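You operate a simulated robot arm through the tools that you are given. There is no shell and no other tool.

Carry out the task below with a simulated robot arm. There is one attempt and no reset: what you move stays moved.

## Task
Sand the keying patch with the coarse block, then smooth it with the fine block.
Fine: no gloss and no scratch lines stay; coarse block back on the deck mat, fine block on the capping mat.

The check looks at the end state, three seconds after you hand in, the way a careful person would. Anything else that was tipped, shoved, dropped, spilled or broken makes it a failure.

## Robot
A 6-joint arm with a three-finger gripper, fixed in place. Base frame: the origin is at the foot of the arm, x ahead of it, y to its left, z up; the work surface is at about z = 0.72. Lengths are in m, angles in degrees, forces in N, time in s.
Its first joint turns from -166.0 to 166.0 degrees. Payload 4.89 kg.
The tool frame sits at the grasp point between the pads (the TCP): z along the fingers, y along the line on which they close. The tips reach 0.03 m beyond it. The gripper opens to 0.164 m. The gripper's body begins 0.125 m behind the TCP.
Orientation is that of the tool frame in the base frame, as [roll, pitch, yaw] about the fixed x, y, z axes, in that order (R = Rz(yaw) Ry(pitch) Rx(roll)). With the fingers straight down and closing along the base's y, the tool's x points along the base's -x, its y along +y and its z along -z.

## Interface
- The arm moves only by the tool play_rows. Its argument "increments" is a list of rows, each a list of 7 numbers: the shift along the base's x, y, z in m, then the turn, a rotation vector about the base's x, y, z in degrees, then the closure in counts, from 0 (fully open) to 255 (shut). In form: [[x, y, z, wx, wy, wz, gripper], ...]. A call has 1 to 20 rows; each row is the pose to reach, as a shift and turn from the pose commanded when the call began. A row lasts 0.2 s, in which the tool goes at most 0.05 m and 8.6 degrees; a call with a longer step from one row to the next is refused whole, and so is a gripper value outside its range. Where a pose cannot be reached the arm comes as near as it can. A force on the tool above 50 N (or 10 N above the force at the start of the call, whichever is more), or a blocked arm, ends the call early, and 0.2 s more pass. The fingers move at their own pace (about 0.108 m/s each) and stop on an object; they squeeze with about 35 N. The grip force told is the motor's: it shows also when the fingers shut on nothing. Time passes only in rows, and 0.2 s behind the last, so rows that repeat a pose let the fingers close. It gives the time, the measured TCP pose, the force on the tool (base axes), the opening and the grip force at its end, in the units of the frame above (readings bear some noise), with the torque about the TCP (base axes, N m) and any sound that the robot's microphone picked up.
- Cameras (640 x 400 px; columns grow to the right, rows downward): "scene" is fixed at [0.0456, 0.4994, 1.4796]; the picture's right is [-0.14, -0.99, 0.00], its down [-0.67, 0.10, -0.74] and it looks along [0.73, -0.10, -0.67] (base axes); focal length 350 px, centre (320, 200). "wrist" rides on the gripper at [0.076, -0.002, -0.152] in the tool frame; the picture's right is [0.02, 1.00, 0.00], its down [-0.88, 0.02, -0.47] and it looks along [-0.47, 0.01, 0.88] (tool axes); focal length 247 px, centre (320, 200). There is no depth. A picture from a camera that has moved, and an enlarged one, comes with that camera's place and axes in the base frame and with its lens. The place of the scene camera against the robot may be out by one fixed shift of up to 0.012 m in any direction.
- capture(camera): a new picture of that camera. No time passes.
- slide_trunk(by): slides the trunk up (or, below 0, down) by that many m; the arm rides with it, the base frame stays. It gives what a move gives, with no picture.
- enlarge(camera, box): a new picture of the part [left, top, right, bottom] of that camera's present view, enlarged. No time passes.
- job_done(): hands the job in; it is judged then, once.

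Places have to be worked out from the pictures, the camera data and where the tool is seen. Open the gripper and draw the arm clear of the work before you hand the job in, unless the task says otherwise.

The tools are called after ">>>" as name(argument=value, ...) on one line, values as JSON. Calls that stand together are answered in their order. play_rows: Moves the arm, as the interface text tells. Its arguments: {"type":"object","properties":{"increments":{"type":"array"}},"required":["increments"]} The other tools are called the same way: slide_trunk (by) slides the trunk up or down; capture (camera) takes a picture; enlarge (camera, box) takes an enlarged picture of a part of a camera's view; job_done () hands the job in.

At the start:

```text
time: 0.0
position: [0.6833, 0.247, 1.0535]
orientation: [179.9, 0.0, 180.0]
ft_force: [-0.3, 0.2, 0.0]
moment: [0.01, -0.01, 0.02]
opening: 0.1641
finger_force: 0.1
trunk travel left (down, up): [-0.175, 0.215]
```

scene: 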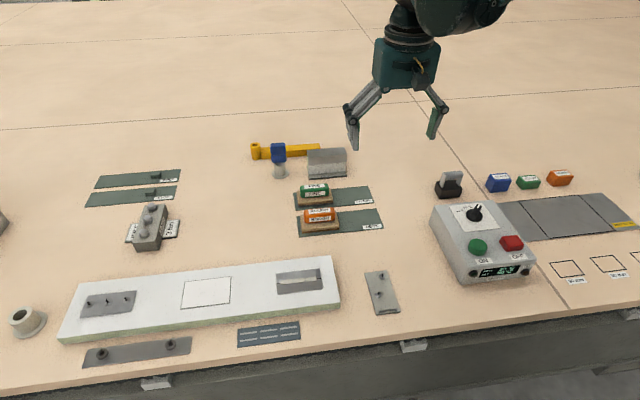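
wrist: 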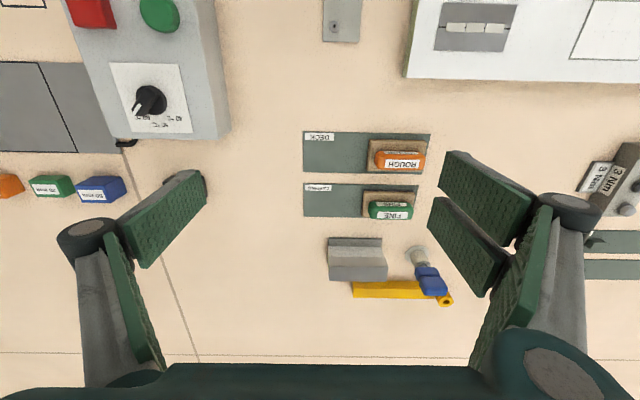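

I start by looking closely at the scene: the two blocks on their mats, the white board with the outlined patch, and the labels.

>>> enlarge(camera="scene", box=[240, 130, 400, 240])

>>> enlarge(camera="scene", box=[40, 240, 360, 380])

>>> enlarge(camera="wrist", box=[280, 100, 480, 320])

>>> enlarge(camera="wrist", box=[300, 0, 640, 130])

```text
3.64 times, centred on (320, 185) of scene
camera zoom: at [0.0456, 0.4994, 1.4796], right [-0.14, -0.99, 0.0], down [-0.67, 0.1, -0.74], along [0.73, -0.1, -0.67], focal length 1274 px, centre (320, 254)
```

zoom: 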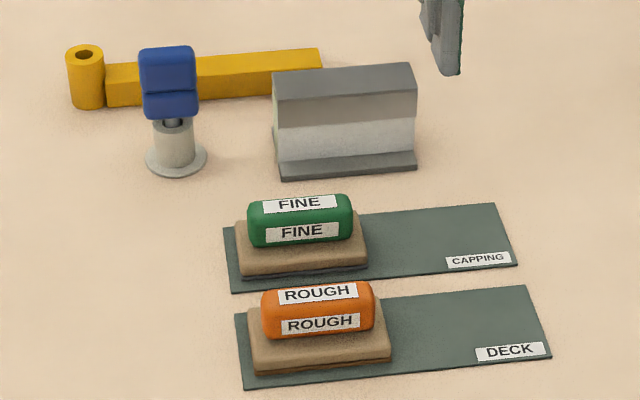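

```text
2.00 times, centred on (200, 310) of scene
camera zoom: at [0.0456, 0.4994, 1.4796], right [-0.14, -0.99, 0.0], down [-0.67, 0.1, -0.74], along [0.73, -0.1, -0.67], focal length 701 px, centre (560, -20)
```

zoom: 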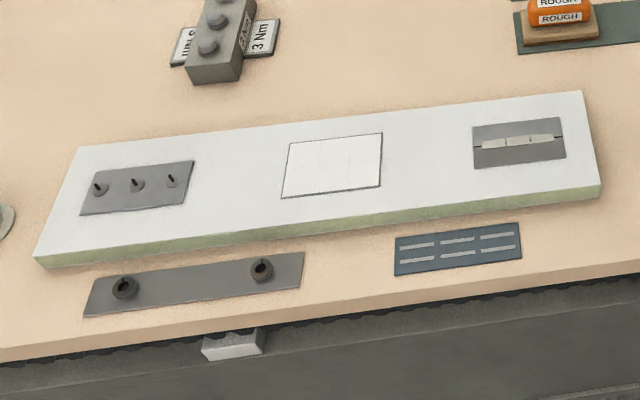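

```text
1.82 times, centred on (380, 210) of wrist
camera zoom: at [0.6073, 0.2471, 1.2066], right [-0.02, 1.0, 0.0], down [0.88, 0.02, 0.47], along [0.47, 0.01, -0.88], focal length 449 px, centre (211, 182)
```

zoom: 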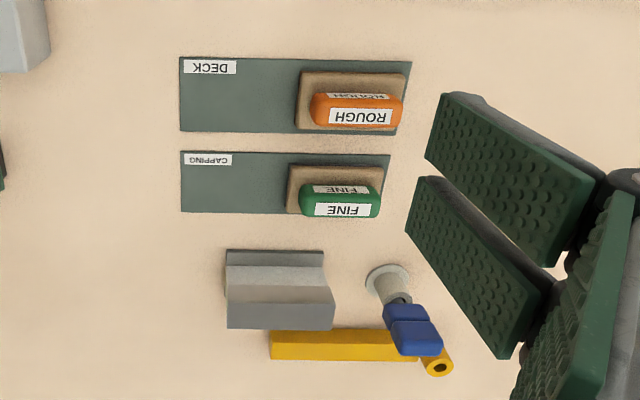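

```text
1.88 times, centred on (470, 65) of wrist
camera zoom: at [0.6073, 0.2471, 1.2066], right [-0.02, 1.0, 0.0], down [0.88, 0.02, 0.47], along [0.47, 0.01, -0.88], focal length 465 px, centre (38, 454)
```

zoom: 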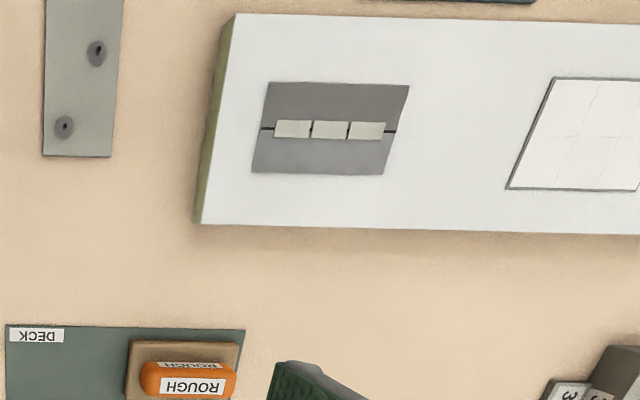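

The blocks sit at roughly (0.75, 0.40) for ROUGH on DECK and (0.86, 0.40) for FINE on CAPPING. The patch is around (0.555, 0.70). I'll check the rest of the scene before moving.

>>> enlarge(camera="scene", box=[400, 150, 640, 310])

>>> enlarge(camera="scene", box=[0, 150, 240, 370])

>>> enlarge(camera="scene", box=[170, 260, 250, 320])

>>> enlarge(camera="scene", box=[285, 170, 395, 240])

```text
2.50 times, centred on (520, 230) of scene
camera zoom: at [0.0456, 0.4994, 1.4796], right [-0.14, -0.99, 0.0], down [-0.67, 0.1, -0.74], along [0.73, -0.1, -0.67], focal length 876 px, centre (-180, 125)
```

zoom: 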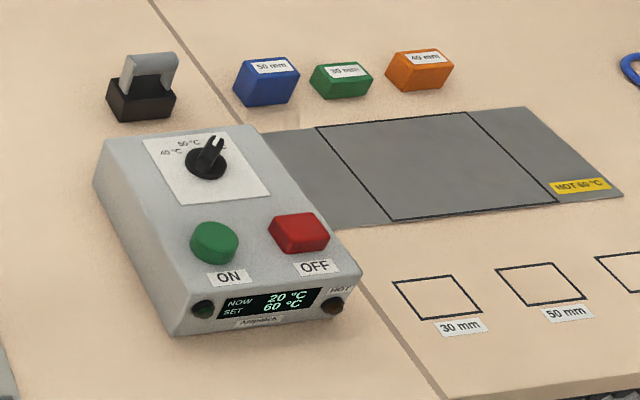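

```text
1.82 times, centred on (120, 260) of scene
camera zoom: at [0.0456, 0.4994, 1.4796], right [-0.14, -0.99, 0.0], down [-0.67, 0.1, -0.74], along [0.73, -0.1, -0.67], focal length 637 px, centre (684, 91)
```

zoom: 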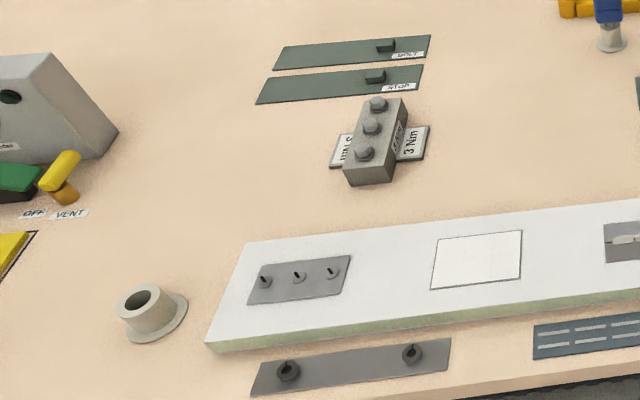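

```text
6.67 times, centred on (210, 290) of scene
camera zoom: at [0.0456, 0.4994, 1.4796], right [-0.14, -0.99, 0.0], down [-0.67, 0.1, -0.74], along [0.73, -0.1, -0.67], focal length 2336 px, centre (1053, -400)
```

zoom: 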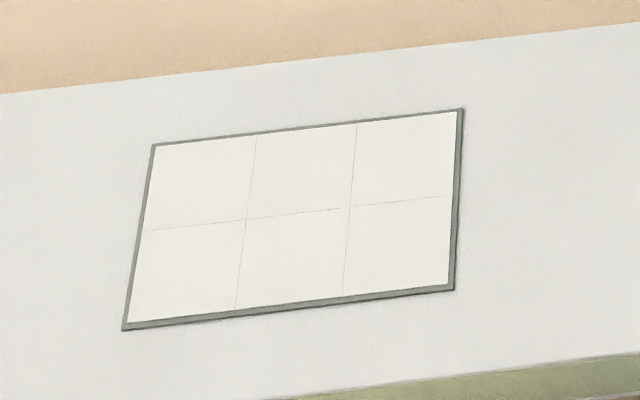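

```text
5.71 times, centred on (340, 205) of scene
camera zoom: at [0.0456, 0.4994, 1.4796], right [-0.14, -0.99, 0.0], down [-0.67, 0.1, -0.74], along [0.73, -0.1, -0.67], focal length 2002 px, centre (206, 171)
```

zoom: 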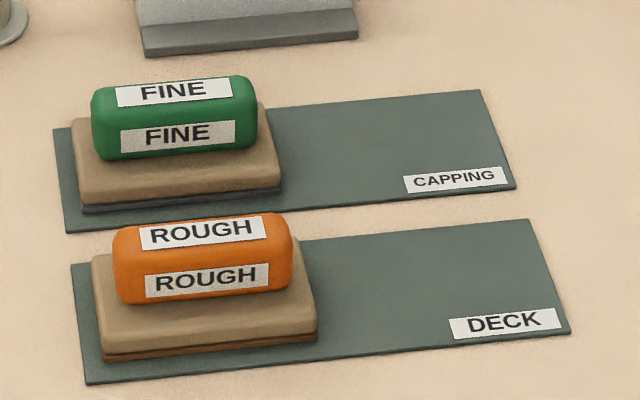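

The patch is a raised pad of six glossy cells (2 × 3). I'll move above the ROUGH block and turn the gripper 90° so the fingers close along x, across the handle's short side.

>>> play_rows(increments=[[0.0065, 0.0139, -0.009, 0, 0, 8.2, 0], [0.013, 0.0278, -0.018, 0, 0, 16.4, 0], [0.0195, 0.0417, -0.027, 0, 0, 24.6, 0], [0.026, 0.0556, -0.036, 0, 0, 32.8, 0], [0.0325, 0.0695, -0.045, 0, 0, 41, 0], [0.039, 0.0834, -0.054, 0, 0, 49.2, 0], [0.0455, 0.0973, -0.063, 0, 0, 57.4, 0], [0.052, 0.1112, -0.072, 0, 0, 65.6, 0], [0.0585, 0.1251, -0.081, 0, 0, 73.8, 0], [0.065, 0.139, -0.09, 0, 0, 82, 0], [0.0717, 0.153, -0.1, 0, 0, 90, 0], [0.0717, 0.153, -0.1, 0, 0, 90, 0]])

>>> capture(camera="wrist")

>>> capture(camera="scene")

```text
time: 2.6
position: [0.7562, 0.4003, 0.9553]
orientation: [179.9, 0.0, -89.8]
ft_force: [0.5, 0.4, -1.1]
moment: [0.02, 0.0, 0.02]
opening: 0.1642
finger_force: 0.0
trunk travel left (down, up): [-0.175, 0.215]
```

```text
taken
camera wrist: at [0.7578, 0.3245, 1.1078], right [-1.0, -0.02, 0.0], down [-0.02, 0.88, 0.47], along [-0.01, 0.47, -0.88], focal length 247 px, centre (320, 200)
```

wrist: 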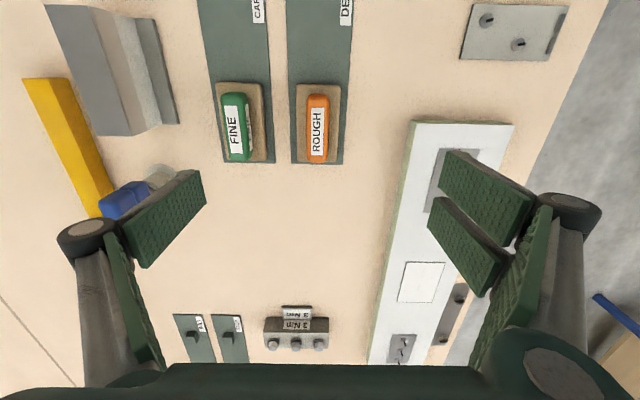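

```text
taken
```

scene: 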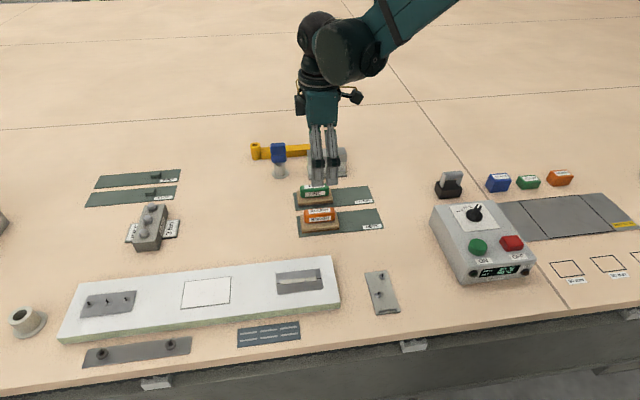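

The tool is right above the ROUGH block. I'll enlarge the wrist view to measure the handle.

>>> enlarge(camera="wrist", box=[190, 60, 370, 180])

>>> enlarge(camera="wrist", box=[360, 110, 520, 370])

```text
3.33 times, centred on (280, 120) of wrist
camera zoom: at [0.7578, 0.3245, 1.1078], right [-1.0, -0.02, 0.0], down [-0.02, 0.88, 0.47], along [-0.01, 0.47, -0.88], focal length 823 px, centre (453, 467)
```

zoom: 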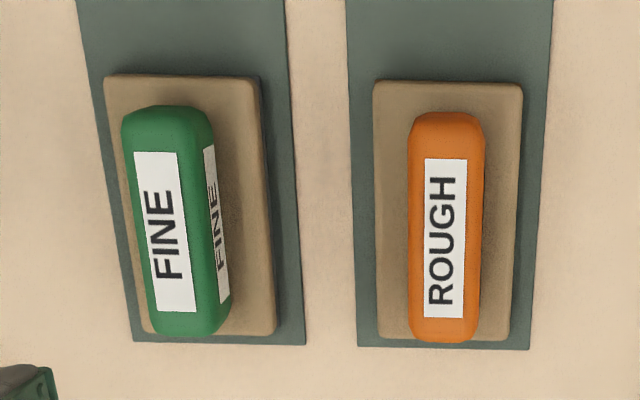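

```text
1.54 times, centred on (440, 240) of wrist
camera zoom: at [0.7578, 0.3245, 1.1078], right [-1.0, -0.02, 0.0], down [-0.02, 0.88, 0.47], along [-0.01, 0.47, -0.88], focal length 380 px, centre (135, 138)
```

zoom: 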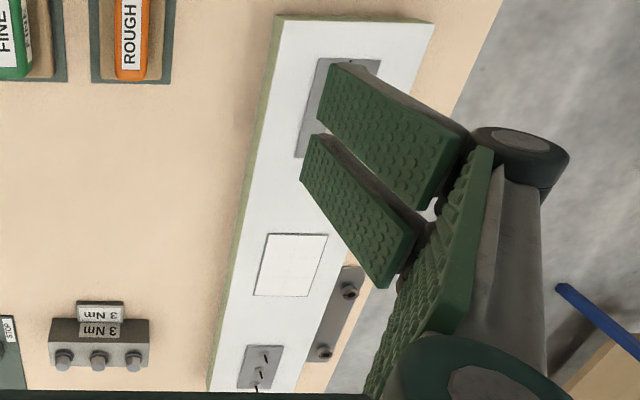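

Handle centre is near (0.759, 0.398), about 0.03 m wide, with its top near z 0.777. I'll narrow the opening to about 0.08 m and descend to TCP z about 0.80, then look again.

>>> play_rows(increments=[[0.001, -0.001, 0, 0, 0, 0, 130], [0.002, -0.002, 0, 0, 0, 0, 130], [0.003, -0.002, -0.04, 0, 0, 0, 130], [0.003, -0.002, -0.08, 0, 0, 0, 130], [0.003, -0.002, -0.115, 0, 0, 0, 130], [0.003, -0.002, -0.14, 0, 0, 0, 130], [0.003, -0.002, -0.153, 0, 0, 0, 130], [0.003, -0.002, -0.153, 0, 0, 0, 130]])

>>> capture(camera="wrist")

>>> enlarge(camera="scene", box=[270, 150, 390, 240])

```text
time: 4.4
position: [0.7585, 0.3991, 0.8006]
orientation: [-180.0, -0.1, -90.0]
ft_force: [0.9, 0.5, 0.2]
moment: [-0.06, 0.01, 0.01]
opening: 0.0805
finger_force: 0.0
trunk travel left (down, up): [-0.175, 0.215]
```

```text
taken
camera wrist: at [0.7602, 0.3236, 0.953], right [-1.0, -0.02, 0.0], down [-0.02, 0.88, 0.47], along [-0.01, 0.47, -0.88], focal length 247 px, centre (320, 200)
```

wrist: 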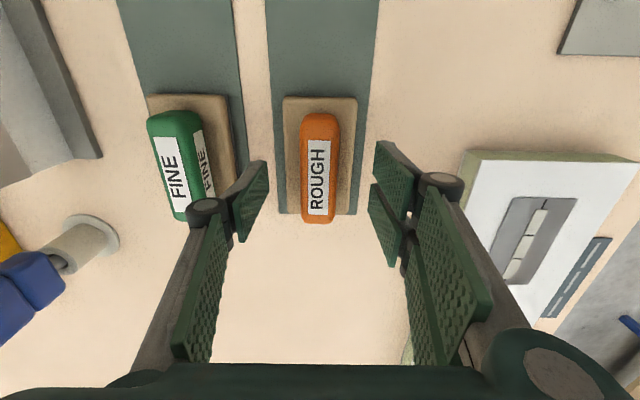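

```text
4.44 times, centred on (330, 195) of scene
camera zoom: at [0.0456, 0.4994, 1.4796], right [-0.14, -0.99, 0.0], down [-0.67, 0.1, -0.74], along [0.73, -0.1, -0.67], focal length 1557 px, centre (276, 222)
```

zoom: 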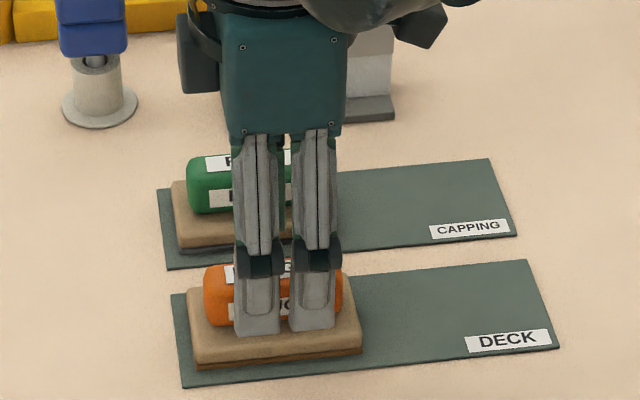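

The fingers straddle the handle symmetrically: handle midpoint at column 320, fingertips at 265 and 375. I'll lower another 0.017 m so the tips stay a few millimetres above the base of the block, then close.

>>> play_rows(increments=[[0, 0, -0.006, 0, 0, 0, 130], [0, 0, -0.012, 0, 0, 0, 130], [0, 0, -0.017, 0, 0, 0, 130], [0, 0, -0.017, 0, 0, 0, 130]])

>>> enlarge(camera="scene", box=[285, 180, 365, 240])

>>> capture(camera="wrist")

```text
time: 5.4
position: [0.7585, 0.3981, 0.7835]
orientation: [180.0, 0.0, -90.0]
ft_force: [0.2, -0.3, -0.1]
moment: [-0.01, -0.01, 0.0]
opening: 0.0803
finger_force: 0.1
trunk travel left (down, up): [-0.175, 0.215]
```

```text
6.67 times, centred on (325, 210) of scene
camera zoom: at [0.0456, 0.4994, 1.4796], right [-0.14, -0.99, 0.0], down [-0.67, 0.1, -0.74], along [0.73, -0.1, -0.67], focal length 2336 px, centre (287, 133)
```

zoom: 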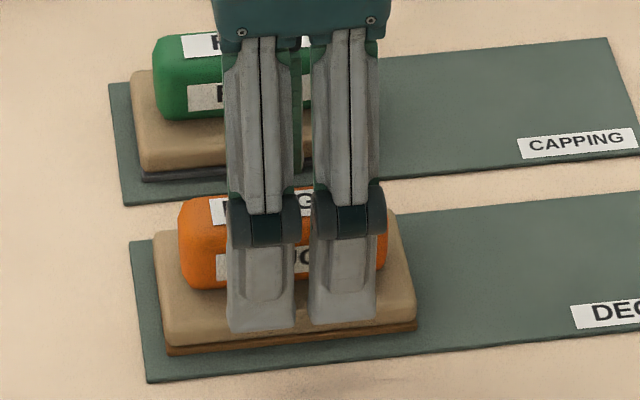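

```text
taken
camera wrist: at [0.7601, 0.3231, 0.9364], right [-1.0, -0.02, 0.0], down [-0.02, 0.88, 0.47], along [-0.01, 0.47, -0.88], focal length 247 px, centre (320, 200)
```

wrist: 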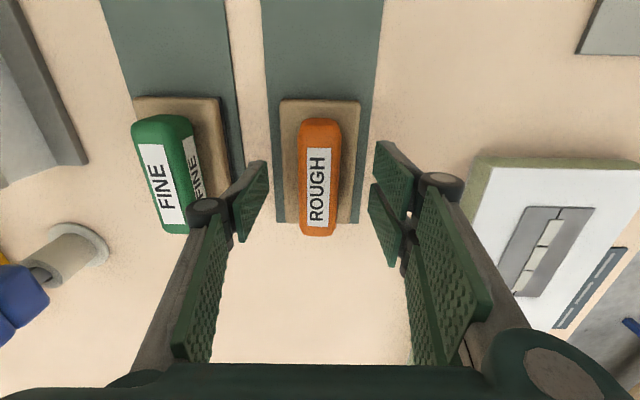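

The tips clear the base with no contact force. The near side carries a two-prong finger that fits within the handle length. I'll close on the handle.

>>> play_rows(increments=[[0, 0, 0, 0, 0, 0, 170], [0, 0, 0, 0, 0, 0, 200], [0, 0, 0, 0, 0, 0, 230], [0, 0, 0, 0, 0, 0, 255], [0, 0, 0, 0, 0, 0, 255], [0, 0, 0, 0, 0, 0, 255]])

>>> enlarge(camera="scene", box=[285, 180, 365, 240])

>>> capture(camera="wrist")

```text
time: 6.8
position: [0.7588, 0.3988, 0.7845]
orientation: [-180.0, 0.0, -90.0]
ft_force: [2.0, -0.7, 1.5]
moment: [-0.03, -0.02, 0.02]
opening: 0.0295
finger_force: 34.9
trunk travel left (down, up): [-0.175, 0.215]
```

```text
6.67 times, centred on (325, 210) of scene
camera zoom: at [0.0456, 0.4994, 1.4796], right [-0.14, -0.99, 0.0], down [-0.67, 0.1, -0.74], along [0.73, -0.1, -0.67], focal length 2336 px, centre (287, 133)
```

zoom: 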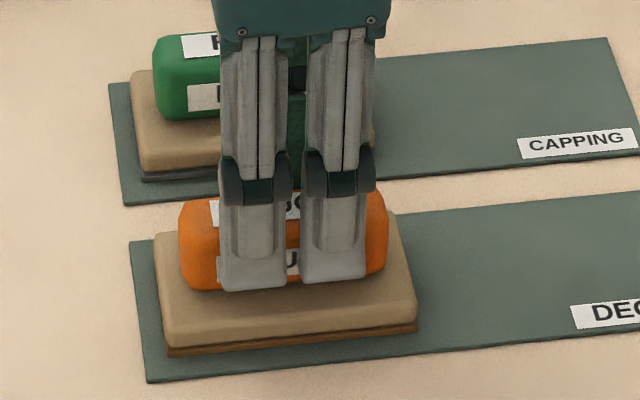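

```text
taken
camera wrist: at [0.7601, 0.3231, 0.9365], right [-1.0, -0.02, 0.0], down [-0.02, 0.88, 0.47], along [-0.01, 0.47, -0.88], focal length 247 px, centre (320, 200)
```

wrist: 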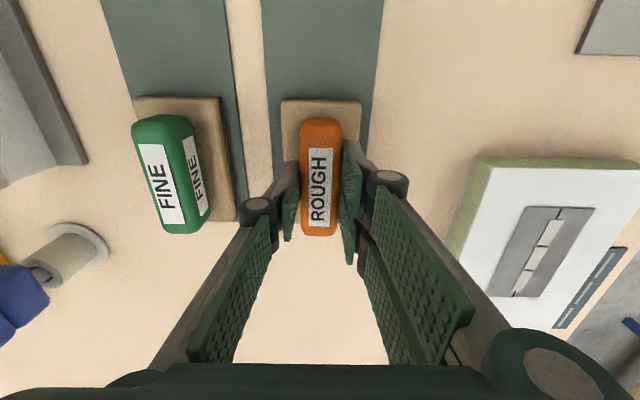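

Firm grip with an opening of 0.0295 m and 35 N. I'll lift straight up and check the block hangs level.

>>> play_rows(increments=[[0, 0, 0.01, 0, 0, 0, 255], [0, 0, 0.03, 0, 0, 0, 255], [0, 0, 0.06, 0, 0, 0, 255], [0, 0, 0.09, 0, 0, 0, 255], [0, 0, 0.12, 0, 0, 0, 255], [0, 0, 0.12, 0, 0, 0, 255]])

>>> capture(camera="wrist")

>>> enlarge(camera="scene", box=[260, 100, 400, 240])

```text
time: 8.2
position: [0.7612, 0.399, 0.9054]
orientation: [-180.0, -0.1, -90.0]
ft_force: [-0.4, -0.3, 0.4]
moment: [0.04, -0.02, -0.02]
opening: 0.0
finger_force: 35.2
trunk travel left (down, up): [-0.175, 0.215]
```

```text
taken
camera wrist: at [0.7616, 0.3241, 1.0576], right [-1.0, -0.02, 0.0], down [-0.02, 0.88, 0.47], along [-0.01, 0.47, -0.88], focal length 247 px, centre (320, 200)
```

wrist: 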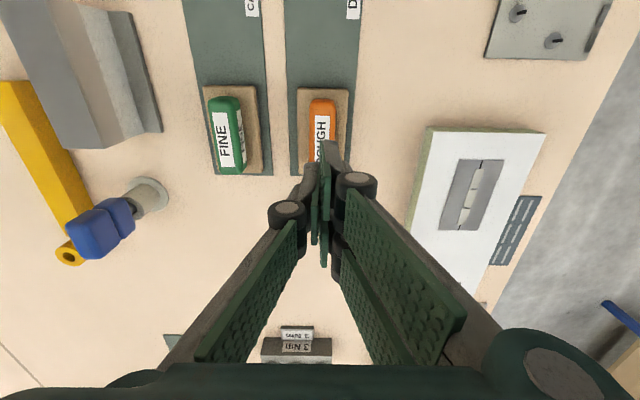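

```text
2.86 times, centred on (330, 170) of scene
camera zoom: at [0.0456, 0.4994, 1.4796], right [-0.14, -0.99, 0.0], down [-0.67, 0.1, -0.74], along [0.73, -0.1, -0.67], focal length 1001 px, centre (291, 286)
```

zoom: 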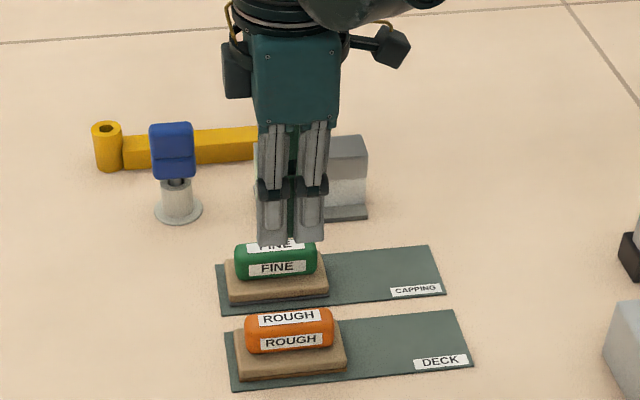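

The handle slipped out: the opening reads 0, and the block is still on the mat. The grip was too shallow, so I'll reopen to about 0.05 m and go back down slightly deeper, watching the force for fingertip contact with the base.

>>> play_rows(increments=[[0, 0, 0, 0, 0, 0, 170], [0, 0, 0, 0, 0, 0, 170], [0, 0, 0, 0, 0, 0, 170], [0, 0, -0.04, 0, 0, 0, 170], [0, 0, -0.08, 0, 0, 0, 170], [0, 0, -0.105, 0, 0, 0, 170], [0, 0, -0.12, 0, 0, 0, 170], [0, 0, -0.122, 0, 0, 0, 170], [0, 0, -0.122, 0, 0, 0, 170]])

>>> capture(camera="wrist")

>>> enlarge(camera="scene", box=[285, 180, 365, 240])

```text
time: 10.2
position: [0.759, 0.3996, 0.7827]
orientation: [180.0, 0.0, -89.9]
ft_force: [0.0, 0.3, 0.0]
moment: [0.02, 0.04, -0.01]
opening: 0.0545
finger_force: 0.1
trunk travel left (down, up): [-0.175, 0.215]
```

```text
taken
camera wrist: at [0.7606, 0.3236, 0.9344], right [-1.0, -0.02, 0.0], down [-0.02, 0.88, 0.47], along [-0.01, 0.47, -0.88], focal length 247 px, centre (320, 200)
```

wrist: 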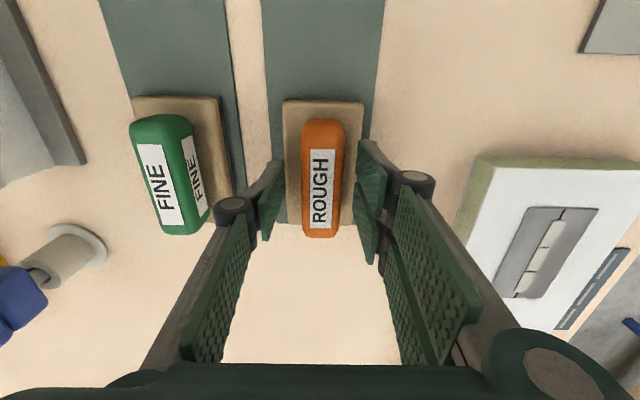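

```text
6.67 times, centred on (325, 210) of scene
camera zoom: at [0.0456, 0.4994, 1.4796], right [-0.14, -0.99, 0.0], down [-0.67, 0.1, -0.74], along [0.73, -0.1, -0.67], focal length 2336 px, centre (287, 133)
```

zoom: 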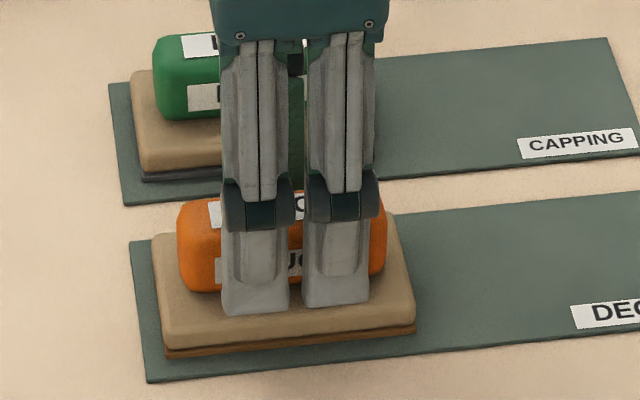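

The block stayed put. I'll step down in small increments, reading the force after each.

>>> play_rows(increments=[[-0.001, 0, -0.003, 0, 0, 0, 170], [-0.001, 0, -0.003, 0, 0, 0, 170]])

>>> play_rows(increments=[[0, 0, -0.0025, 0, 0, 0, 170], [0, 0, -0.0025, 0, 0, 0, 170]])

```text
time: 10.8
position: [0.7579, 0.3985, 0.7775]
orientation: [180.0, 0.1, -90.0]
ft_force: [0.4, 0.1, 0.3]
moment: [-0.02, 0.02, -0.01]
opening: 0.0545
finger_force: 0.1
trunk travel left (down, up): [-0.175, 0.215]
```

```text
time: 11.4
position: [0.7581, 0.3999, 0.7768]
orientation: [180.0, 0.0, -90.0]
ft_force: [-0.5, 0.0, 0.2]
moment: [-0.01, 0.01, 0.0]
opening: 0.0546
finger_force: 0.0
trunk travel left (down, up): [-0.175, 0.215]
```

Still no contact with the TCP near z 0.776, so I'll continue a little deeper.

>>> play_rows(increments=[[0, 0, -0.0025, 0, 0, 0, 170], [0, 0, -0.0025, 0, 0, 0, 170]])

>>> play_rows(increments=[[0, 0, -0.002, 0, 0, 0, 170], [0, 0, -0.002, 0, 0, 0, 170]])

>>> capture(camera="wrist")

>>> enlarge(camera="scene", box=[285, 180, 365, 240])

```text
time: 12.0
position: [0.7568, 0.3996, 0.7746]
orientation: [-180.0, 0.0, -90.0]
ft_force: [0.2, -0.7, -1.2]
moment: [-0.03, 0.0, 0.0]
opening: 0.0545
finger_force: 0.1
trunk travel left (down, up): [-0.175, 0.215]
```

```text
time: 12.6
position: [0.7575, 0.3995, 0.7713]
orientation: [-179.9, -0.1, -90.0]
ft_force: [-0.1, -0.1, 0.1]
moment: [-0.02, -0.02, -0.06]
opening: 0.0545
finger_force: 0.1
trunk travel left (down, up): [-0.175, 0.215]
```

```text
taken
camera wrist: at [0.7588, 0.3239, 0.9246], right [-1.0, -0.02, 0.0], down [-0.02, 0.88, 0.47], along [-0.01, 0.47, -0.88], focal length 247 px, centre (320, 200)
```

wrist: 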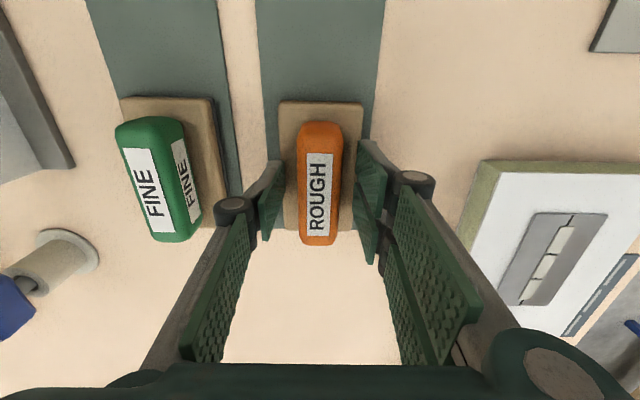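

```text
6.67 times, centred on (325, 210) of scene
camera zoom: at [0.0456, 0.4994, 1.4796], right [-0.14, -0.99, 0.0], down [-0.67, 0.1, -0.74], along [0.73, -0.1, -0.67], focal length 2336 px, centre (287, 133)
```

zoom: 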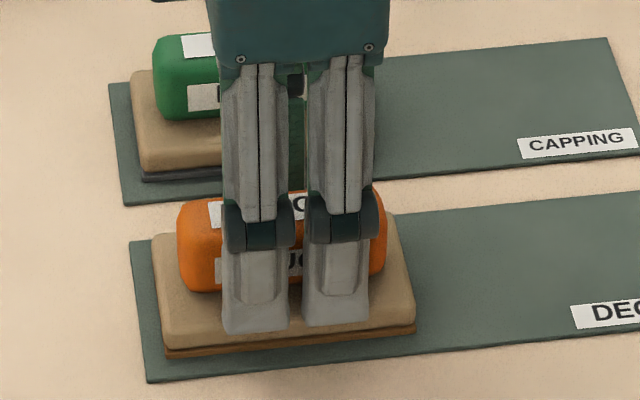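

Still free at TCP z 0.7713. I'll keep stepping down 2 mm at a time.

>>> play_rows(increments=[[0.001, 0, -0.002, 0, 0, 0, 185], [0.001, 0, -0.002, 0, 0, 0, 185]])

>>> play_rows(increments=[[0, 0, -0.002, 0, 0, 0, 185], [0, 0, -0.002, 0, 0, 0, 185]])

```text
time: 13.2
position: [0.7589, 0.3993, 0.7704]
orientation: [-180.0, 0.0, -90.0]
ft_force: [-2.1, 1.4, 8.0]
moment: [0.01, 0.19, -0.02]
opening: 0.0451
finger_force: 0.0
trunk travel left (down, up): [-0.175, 0.215]
```

```text
time: 14.0
position: [0.7584, 0.3993, 0.7699]
orientation: [-179.9, -0.1, -90.0]
ft_force: [-6.2, -1.0, 34.3]
moment: [-0.21, 0.43, -0.11]
opening: 0.0296
finger_force: 34.8
trunk travel left (down, up): [-0.175, 0.215]
stopped in row 2: the force on the tool passed its limit at 58 N (the readings are from after the stop); the commanded pose is now the measured one
```

The tips touched the base top at about TCP z 0.7705, and the call stopped on that contact. I'll open slightly, back off 2.5 mm, then close on the full handle height.

>>> play_rows(increments=[[0, 0, 0.001, 0, 0, 0, 185], [0, 0, 0.003, 0, 0, 0, 185], [0, 0, 0.003, 0, 0, 0, 185], [0, 0, 0.003, 0, 0, 0, 185]])

>>> capture(camera="wrist")

```text
time: 15.0
position: [0.7589, 0.3988, 0.7708]
orientation: [-180.0, 0.0, -90.0]
ft_force: [-0.6, 0.0, -0.5]
moment: [-0.03, -0.02, 0.01]
opening: 0.0452
finger_force: 0.2
trunk travel left (down, up): [-0.175, 0.215]
```

```text
taken
camera wrist: at [0.7605, 0.323, 0.9243], right [-1.0, -0.02, 0.0], down [-0.02, 0.88, 0.47], along [-0.01, 0.47, -0.88], focal length 247 px, centre (320, 200)
```

wrist: 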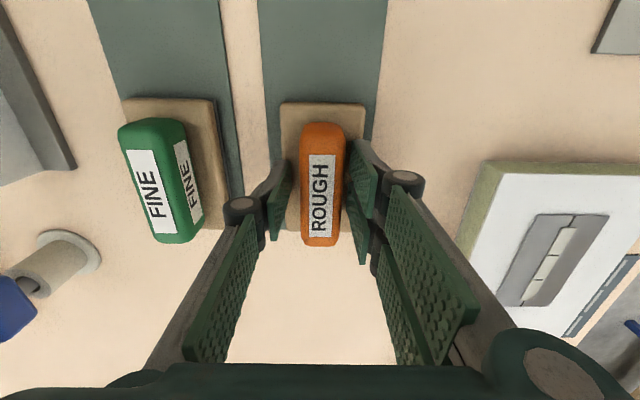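

Free of contact again, and the handle is well between the pads. I'll close fully and wait.

>>> play_rows(increments=[[0, 0, 0, 0, 0, 0, 200], [0, 0, 0, 0, 0, 0, 225], [0, 0, 0, 0, 0, 0, 255], [0, 0, 0, 0, 0, 0, 255], [0, 0, 0, 0, 0, 0, 255]])

>>> play_rows(increments=[[0, 0, 0.004, 0, 0, 0, 255], [0, 0, 0.008, 0, 0, 0, 255], [0, 0, 0.012, 0, 0, 0, 255], [0, 0, 0.016, 0, 0, 0, 255], [0, 0, 0.02, 0, 0, 0, 255], [0, 0, 0.02, 0, 0, 0, 255]])

>>> capture(camera="wrist")

>>> enlarge(camera="scene", box=[260, 150, 380, 240])

```text
time: 16.2
position: [0.7597, 0.3976, 0.771]
orientation: [179.9, 0.0, -90.0]
ft_force: [-0.1, 0.5, -1.1]
moment: [-0.01, 0.01, 0.02]
opening: 0.0296
finger_force: 35.3
trunk travel left (down, up): [-0.175, 0.215]
```

```text
time: 17.6
position: [0.7608, 0.3992, 0.791]
orientation: [-179.9, 0.0, -90.0]
ft_force: [0.0, 0.0, -1.9]
moment: [0.04, -0.01, 0.03]
opening: 0.0296
finger_force: 34.9
trunk travel left (down, up): [-0.175, 0.215]
```

```text
taken
camera wrist: at [0.7614, 0.3236, 0.9441], right [-1.0, -0.02, 0.0], down [-0.02, 0.88, 0.47], along [-0.01, 0.47, -0.88], focal length 247 px, centre (320, 200)
```

wrist: 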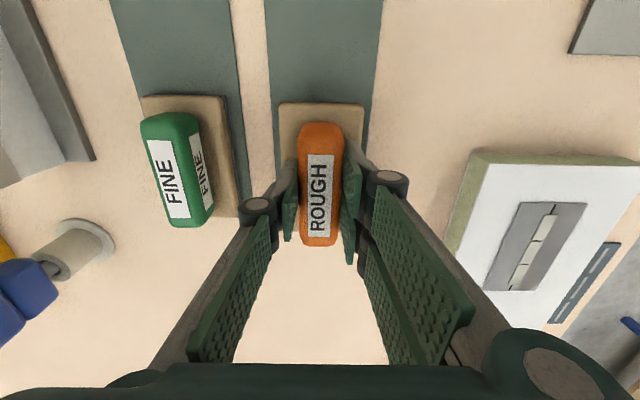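

```text
4.44 times, centred on (320, 195) of scene
camera zoom: at [0.0456, 0.4994, 1.4796], right [-0.14, -0.99, 0.0], down [-0.67, 0.1, -0.74], along [0.73, -0.1, -0.67], focal length 1557 px, centre (320, 222)
```

zoom: 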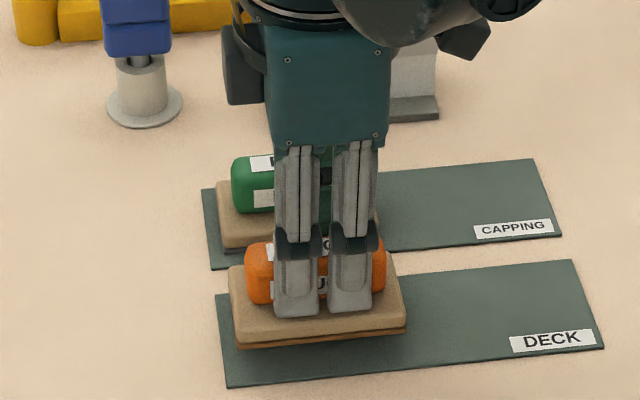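

The block is held firmly this time (opening 0.0296 m, lifted 2 cm, level). I'll raise it to z about 0.88 and carry it toward the patch, stopping short so the wrist camera can see the pad ahead.

>>> play_rows(increments=[[0, 0, 0.02, 0, 0, 0, 255], [0, 0, 0.05, 0, 0, 0, 255], [0, 0, 0.09, 0, 0, 0, 255], [-0.015, 0.012, 0.09, 0, 0, 0, 255], [-0.04, 0.032, 0.09, 0, 0, 0, 255], [-0.065, 0.052, 0.09, 0, 0, 0, 255], [-0.09, 0.072, 0.09, 0, 0, 0, 255], [-0.115, 0.092, 0.09, 0, 0, 0, 255], [-0.14, 0.112, 0.09, 0, 0, 0, 255], [-0.165, 0.132, 0.09, 0, 0, 0, 255], [-0.185, 0.148, 0.09, 0, 0, 0, 255], [-0.2, 0.16, 0.09, 0, 0, 0, 255], [-0.2, 0.16, 0.09, 0, 0, 0, 255]])

>>> capture(camera="wrist")

>>> capture(camera="scene")

```text
time: 20.4
position: [0.5627, 0.5579, 0.8823]
orientation: [-180.0, 0.0, -90.0]
ft_force: [0.7, 0.7, -1.4]
moment: [0.0, 0.01, 0.0]
opening: 0.0295
finger_force: 35.1
trunk travel left (down, up): [-0.175, 0.215]
```

```text
taken
camera wrist: at [0.5624, 0.4821, 1.0353], right [-1.0, -0.02, 0.0], down [-0.02, 0.88, 0.47], along [-0.01, 0.47, -0.88], focal length 247 px, centre (320, 200)
```

wrist: 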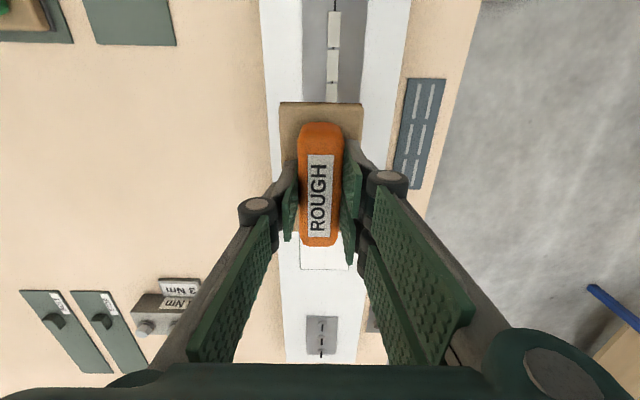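

```text
taken
```

scene: 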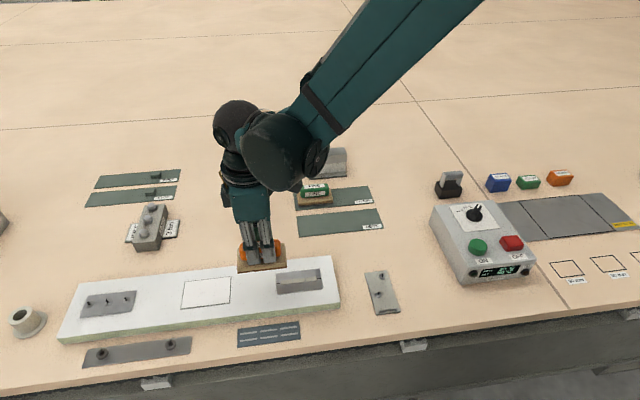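

The patch shows just beyond the block, between the fingers. I'll enlarge to locate its edges.

>>> enlarge(camera="wrist", box=[260, 220, 380, 360])

>>> enlarge(camera="scene", box=[160, 220, 300, 320])

```text
2.86 times, centred on (320, 290) of wrist
camera zoom: at [0.5624, 0.4821, 1.0353], right [-1.0, -0.02, 0.0], down [-0.02, 0.88, 0.47], along [-0.01, 0.47, -0.88], focal length 706 px, centre (320, -57)
```

zoom: 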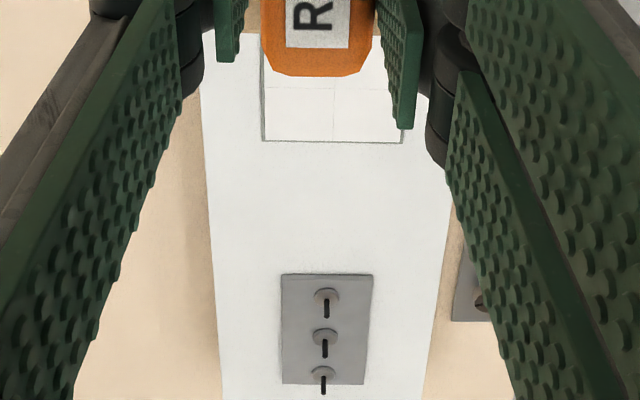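

```text
4.00 times, centred on (230, 270) of scene
camera zoom: at [0.0456, 0.4994, 1.4796], right [-0.14, -0.99, 0.0], down [-0.67, 0.1, -0.74], along [0.73, -0.1, -0.67], focal length 1402 px, centre (680, -80)
```

zoom: 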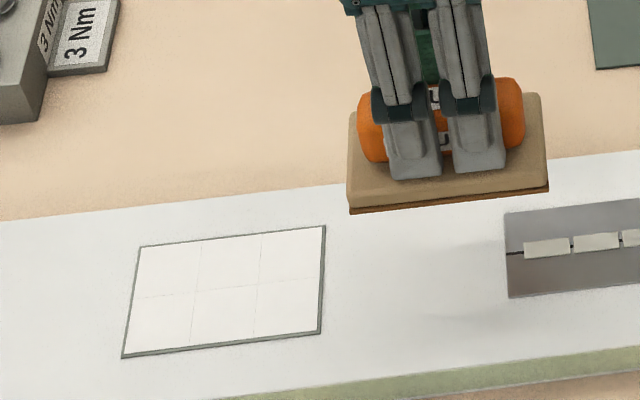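

Both cameras put the pad centre near (0.549, 0.702), about 0.077 × 0.113 m. I'll move over it at the same height and look again before lowering.

>>> play_rows(increments=[[-0.002, 0.02, 0, 0, 0, 0, 255], [-0.004, 0.05, 0, 0, 0, 0, 255], [-0.007, 0.08, 0, 0, 0, 0, 255], [-0.009, 0.11, 0, 0, 0, 0, 255], [-0.011, 0.135, 0, 0, 0, 0, 255], [-0.011, 0.1435, -0.01, 0, 0, 0, 255], [-0.011, 0.1435, -0.035, 0, 0, 0, 255], [-0.011, 0.1435, -0.05, 0, 0, 0, 255], [-0.011, 0.1435, -0.05, 0, 0, 0, 255]])

>>> capture(camera="wrist")

>>> enlarge(camera="scene", box=[160, 220, 300, 320])

>>> capture(camera="scene")

```text
time: 22.4
position: [0.5485, 0.7038, 0.8313]
orientation: [-180.0, 0.0, -90.0]
ft_force: [-0.2, -0.4, -1.0]
moment: [0.0, 0.02, 0.0]
opening: 0.0297
finger_force: 34.8
trunk travel left (down, up): [-0.175, 0.215]
```

```text
taken
camera wrist: at [0.55, 0.6279, 0.9834], right [-1.0, -0.02, 0.0], down [-0.02, 0.88, 0.47], along [-0.01, 0.47, -0.88], focal length 247 px, centre (320, 200)
```

wrist: 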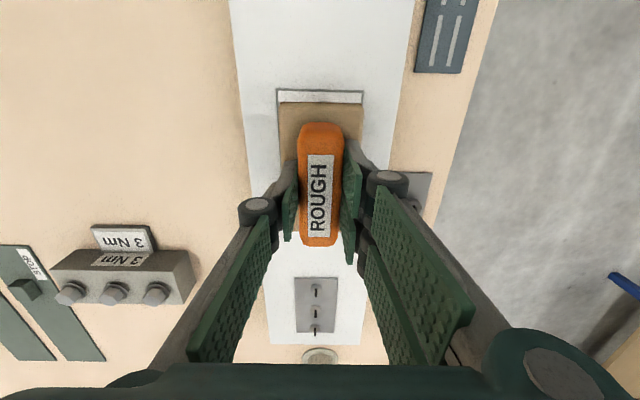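

```text
4.00 times, centred on (230, 270) of scene
camera zoom: at [0.0456, 0.4994, 1.4796], right [-0.14, -0.99, 0.0], down [-0.67, 0.1, -0.74], along [0.73, -0.1, -0.67], focal length 1402 px, centre (680, -80)
```

zoom: 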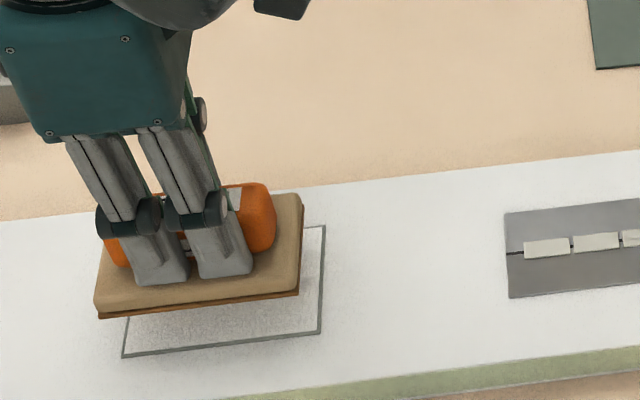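

```text
taken
```

scene: 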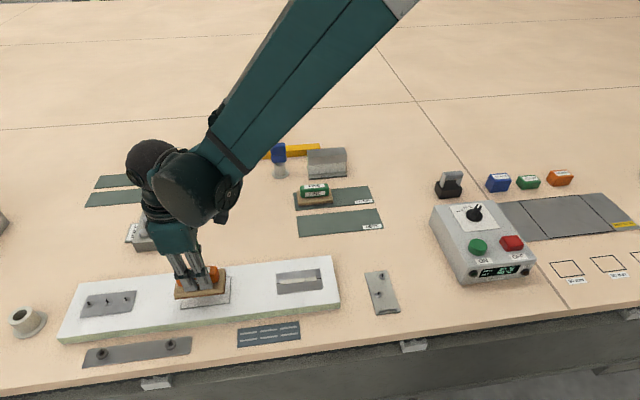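

The block is centred over the pad to within about 2 mm. I'll lower it to just above and then feel for contact in small steps.

>>> play_rows(increments=[[0.0005, -0.0005, -0.01, 0, 0, 0, 255], [0.001, -0.001, -0.02, 0, 0, 0, 255], [0.001, -0.001, -0.024, 0, 0, 0, 255], [0.001, -0.001, -0.024, 0, 0, 0, 255]])

>>> play_rows(increments=[[0, 0, -0.002, 0, 0, 0, 255], [0, 0, -0.002, 0, 0, 0, 255]])

>>> enlarge(camera="scene", box=[160, 240, 260, 320])

```text
time: 23.4
position: [0.5497, 0.702, 0.8067]
orientation: [180.0, 0.1, -90.0]
ft_force: [0.1, -0.7, -1.2]
moment: [-0.05, 0.03, -0.01]
opening: 0.0295
finger_force: 35.3
trunk travel left (down, up): [-0.175, 0.215]
```

```text
time: 24.0
position: [0.55, 0.7029, 0.805]
orientation: [-180.0, 0.0, -90.0]
ft_force: [-0.2, -0.5, -1.7]
moment: [-0.05, -0.02, 0.01]
opening: 0.0296
finger_force: 34.9
trunk travel left (down, up): [-0.175, 0.215]
```

```text
5.00 times, centred on (210, 280) of scene
camera zoom: at [0.0456, 0.4994, 1.4796], right [-0.14, -0.99, 0.0], down [-0.67, 0.1, -0.74], along [0.73, -0.1, -0.67], focal length 1752 px, centre (870, -200)
```

zoom: 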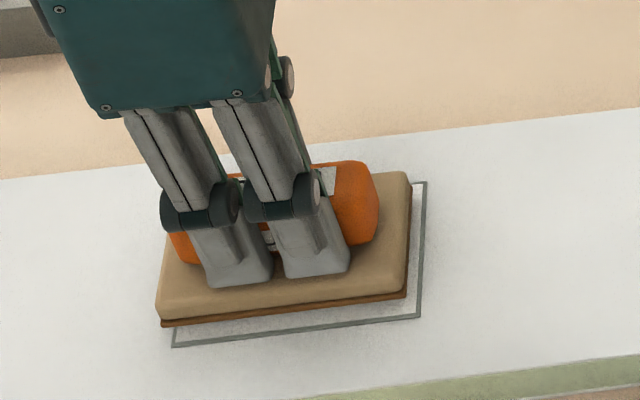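

Still a centimetre or so above the pad. I'll step down further with force checks.

>>> play_rows(increments=[[0, 0, -0.002, 0, 0, 0, 255], [0, 0, -0.004, 0, 0, 0, 255], [0, 0, -0.004, 0, 0, 0, 255]])

>>> play_rows(increments=[[0, 0, -0.002, 0, 0, 0, 255], [0, 0, -0.002, 0, 0, 0, 255]])

>>> play_rows(increments=[[0, 0, -0.001, 0, 0, 0, 255], [0, 0, -0.001, 0, 0, 0, 255]])

>>> enlarge(camera="scene", box=[160, 240, 260, 320])

```text
time: 24.8
position: [0.5498, 0.7029, 0.8015]
orientation: [180.0, 0.0, -90.0]
ft_force: [0.1, 0.4, -1.6]
moment: [0.02, 0.0, -0.01]
opening: 0.0295
finger_force: 35.0
trunk travel left (down, up): [-0.175, 0.215]
```

```text
time: 25.4
position: [0.5507, 0.7018, 0.8001]
orientation: [180.0, 0.0, -89.9]
ft_force: [-0.6, 2.3, 5.5]
moment: [-0.05, -0.12, 0.01]
opening: 0.0296
finger_force: 35.0
trunk travel left (down, up): [-0.175, 0.215]
```

```text
time: 26.0
position: [0.5501, 0.7022, 0.8002]
orientation: [180.0, 0.1, -90.0]
ft_force: [5.0, 10.0, 32.4]
moment: [-0.03, -0.03, 0.01]
opening: 0.0296
finger_force: 34.4
trunk travel left (down, up): [-0.175, 0.215]
```

```text
5.00 times, centred on (210, 280) of scene
camera zoom: at [0.0456, 0.4994, 1.4796], right [-0.14, -0.99, 0.0], down [-0.67, 0.1, -0.74], along [0.73, -0.1, -0.67], focal length 1752 px, centre (870, -200)
```

zoom: 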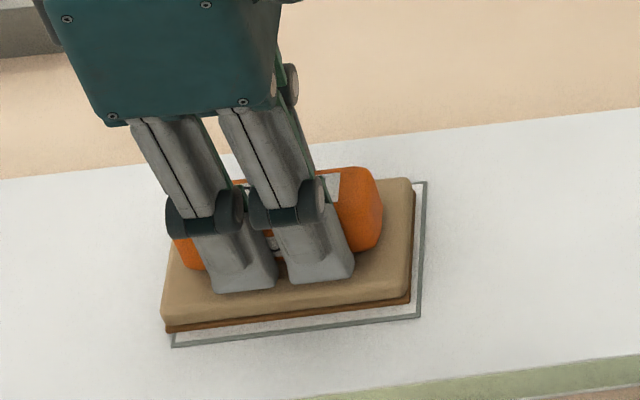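

Contact is at TCP z about 0.80, and the press is now about 32 N, which is more than I want. I'll ease off about 0.6 mm to roughly 15 N and run a zigzag that carries the block over the whole pad with small overhang.

>>> play_rows(increments=[[0, 0, 0.0006, 0, 0, 0, 255], [-0.007, -0.01, 0.0006, 0, 0, 0, 255], [-0.012, -0.02, 0.0006, 0, 0, 0, 255], [-0.012, -0.01, 0.0006, 0, 0, 0, 255], [-0.012, 0, 0.0006, 0, 0, 0, 255], [-0.012, 0.01, 0.0006, 0, 0, 0, 255], [-0.012, 0.02, 0.0006, 0, 0, 0, 255], [-0.004, 0.02, 0.0006, 0, 0, 0, 255], [-0.004, 0.005, 0.0006, 0, 0, 0, 255], [-0.004, -0.01, 0.0006, 0, 0, 0, 255], [-0.004, -0.02, 0.0006, 0, 0, 0, 255], [0.004, -0.02, 0.0006, 0, 0, 0, 255], [0.004, -0.005, 0.0006, 0, 0, 0, 255], [0.004, 0.01, 0.0006, 0, 0, 0, 255], [0.004, 0.02, 0.0006, 0, 0, 0, 255], [0.012, 0.02, 0.0006, 0, 0, 0, 255], [0.012, 0.005, 0.0006, 0, 0, 0, 255], [0.012, -0.01, 0.0006, 0, 0, 0, 255], [0.012, -0.02, 0.0006, 0, 0, 0, 255], [0, 0, 0.0006, 0, 0, 0, 255]])

>>> enlarge(camera="scene", box=[160, 240, 260, 320])

>>> capture(camera="wrist")

```text
time: 30.2
position: [0.5488, 0.6997, 0.8]
orientation: [-179.9, 0.0, -90.0]
ft_force: [1.5, -6.8, 16.7]
moment: [-0.02, -0.08, 0.15]
opening: 0.0298
finger_force: 35.1
trunk travel left (down, up): [-0.175, 0.215]
```

```text
5.00 times, centred on (210, 280) of scene
camera zoom: at [0.0456, 0.4994, 1.4796], right [-0.14, -0.99, 0.0], down [-0.67, 0.1, -0.74], along [0.73, -0.1, -0.67], focal length 1752 px, centre (870, -200)
```

zoom: 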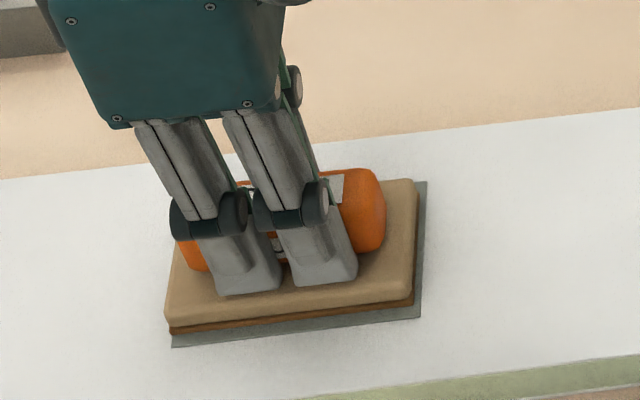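

```text
taken
camera wrist: at [0.5499, 0.6242, 0.9523], right [-1.0, -0.02, 0.0], down [-0.02, 0.88, 0.47], along [-0.01, 0.47, -0.88], focal length 247 px, centre (320, 200)
```

wrist: 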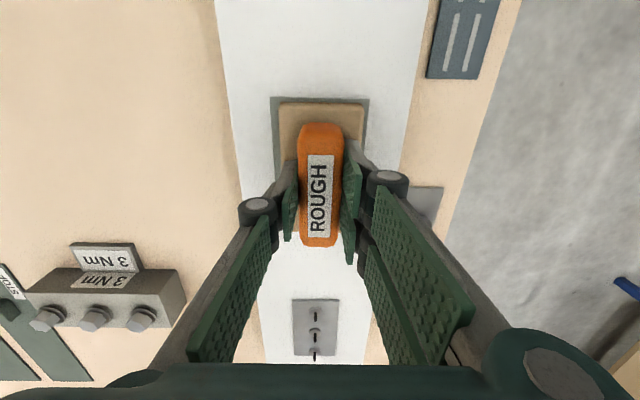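

The exposed margin of the pad has turned from glossy white to matt grey. I'll lift and move aside toward -y to inspect the whole pad.

>>> play_rows(increments=[[0, 0, 0.01, 0, 0, 0, 255], [0, 0, 0.035, 0, 0, 0, 255], [0, 0, 0.06, 0, 0, 0, 255], [0, -0.04, 0.07, 0, 0, 0, 255], [0, -0.08, 0.07, 0, 0, 0, 255], [0, -0.12, 0.07, 0, 0, 0, 255], [0, -0.15, 0.07, 0, 0, 0, 255], [0, -0.15, 0.07, 0, 0, 0, 255]])

>>> enlarge(camera="scene", box=[160, 255, 260, 325])

>>> capture(camera="wrist")

```text
time: 32.0
position: [0.5488, 0.5516, 0.8678]
orientation: [-179.9, 0.0, -90.0]
ft_force: [-0.3, 0.2, -1.7]
moment: [0.04, 0.01, 0.0]
opening: 0.0297
finger_force: 34.8
trunk travel left (down, up): [-0.175, 0.215]
```

```text
5.71 times, centred on (210, 290) of scene
camera zoom: at [0.0456, 0.4994, 1.4796], right [-0.14, -0.99, 0.0], down [-0.67, 0.1, -0.74], along [0.73, -0.1, -0.67], focal length 2002 px, centre (949, -314)
```

zoom: 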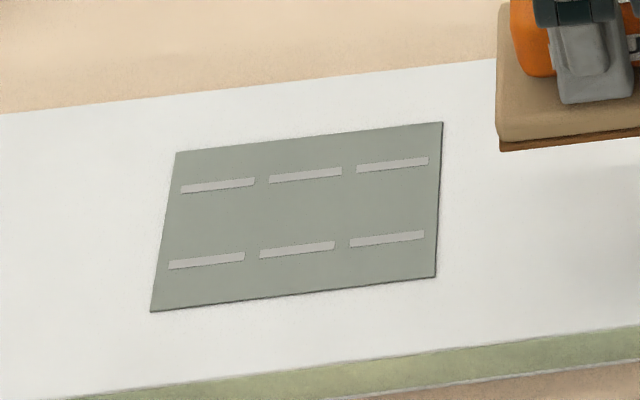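

```text
taken
camera wrist: at [0.5498, 0.4749, 1.0214], right [-1.0, -0.02, 0.0], down [-0.02, 0.88, 0.47], along [-0.01, 0.47, -0.88], focal length 247 px, centre (320, 200)
```

wrist: 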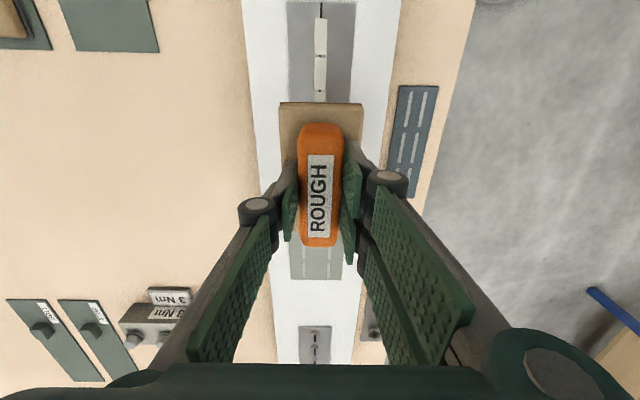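

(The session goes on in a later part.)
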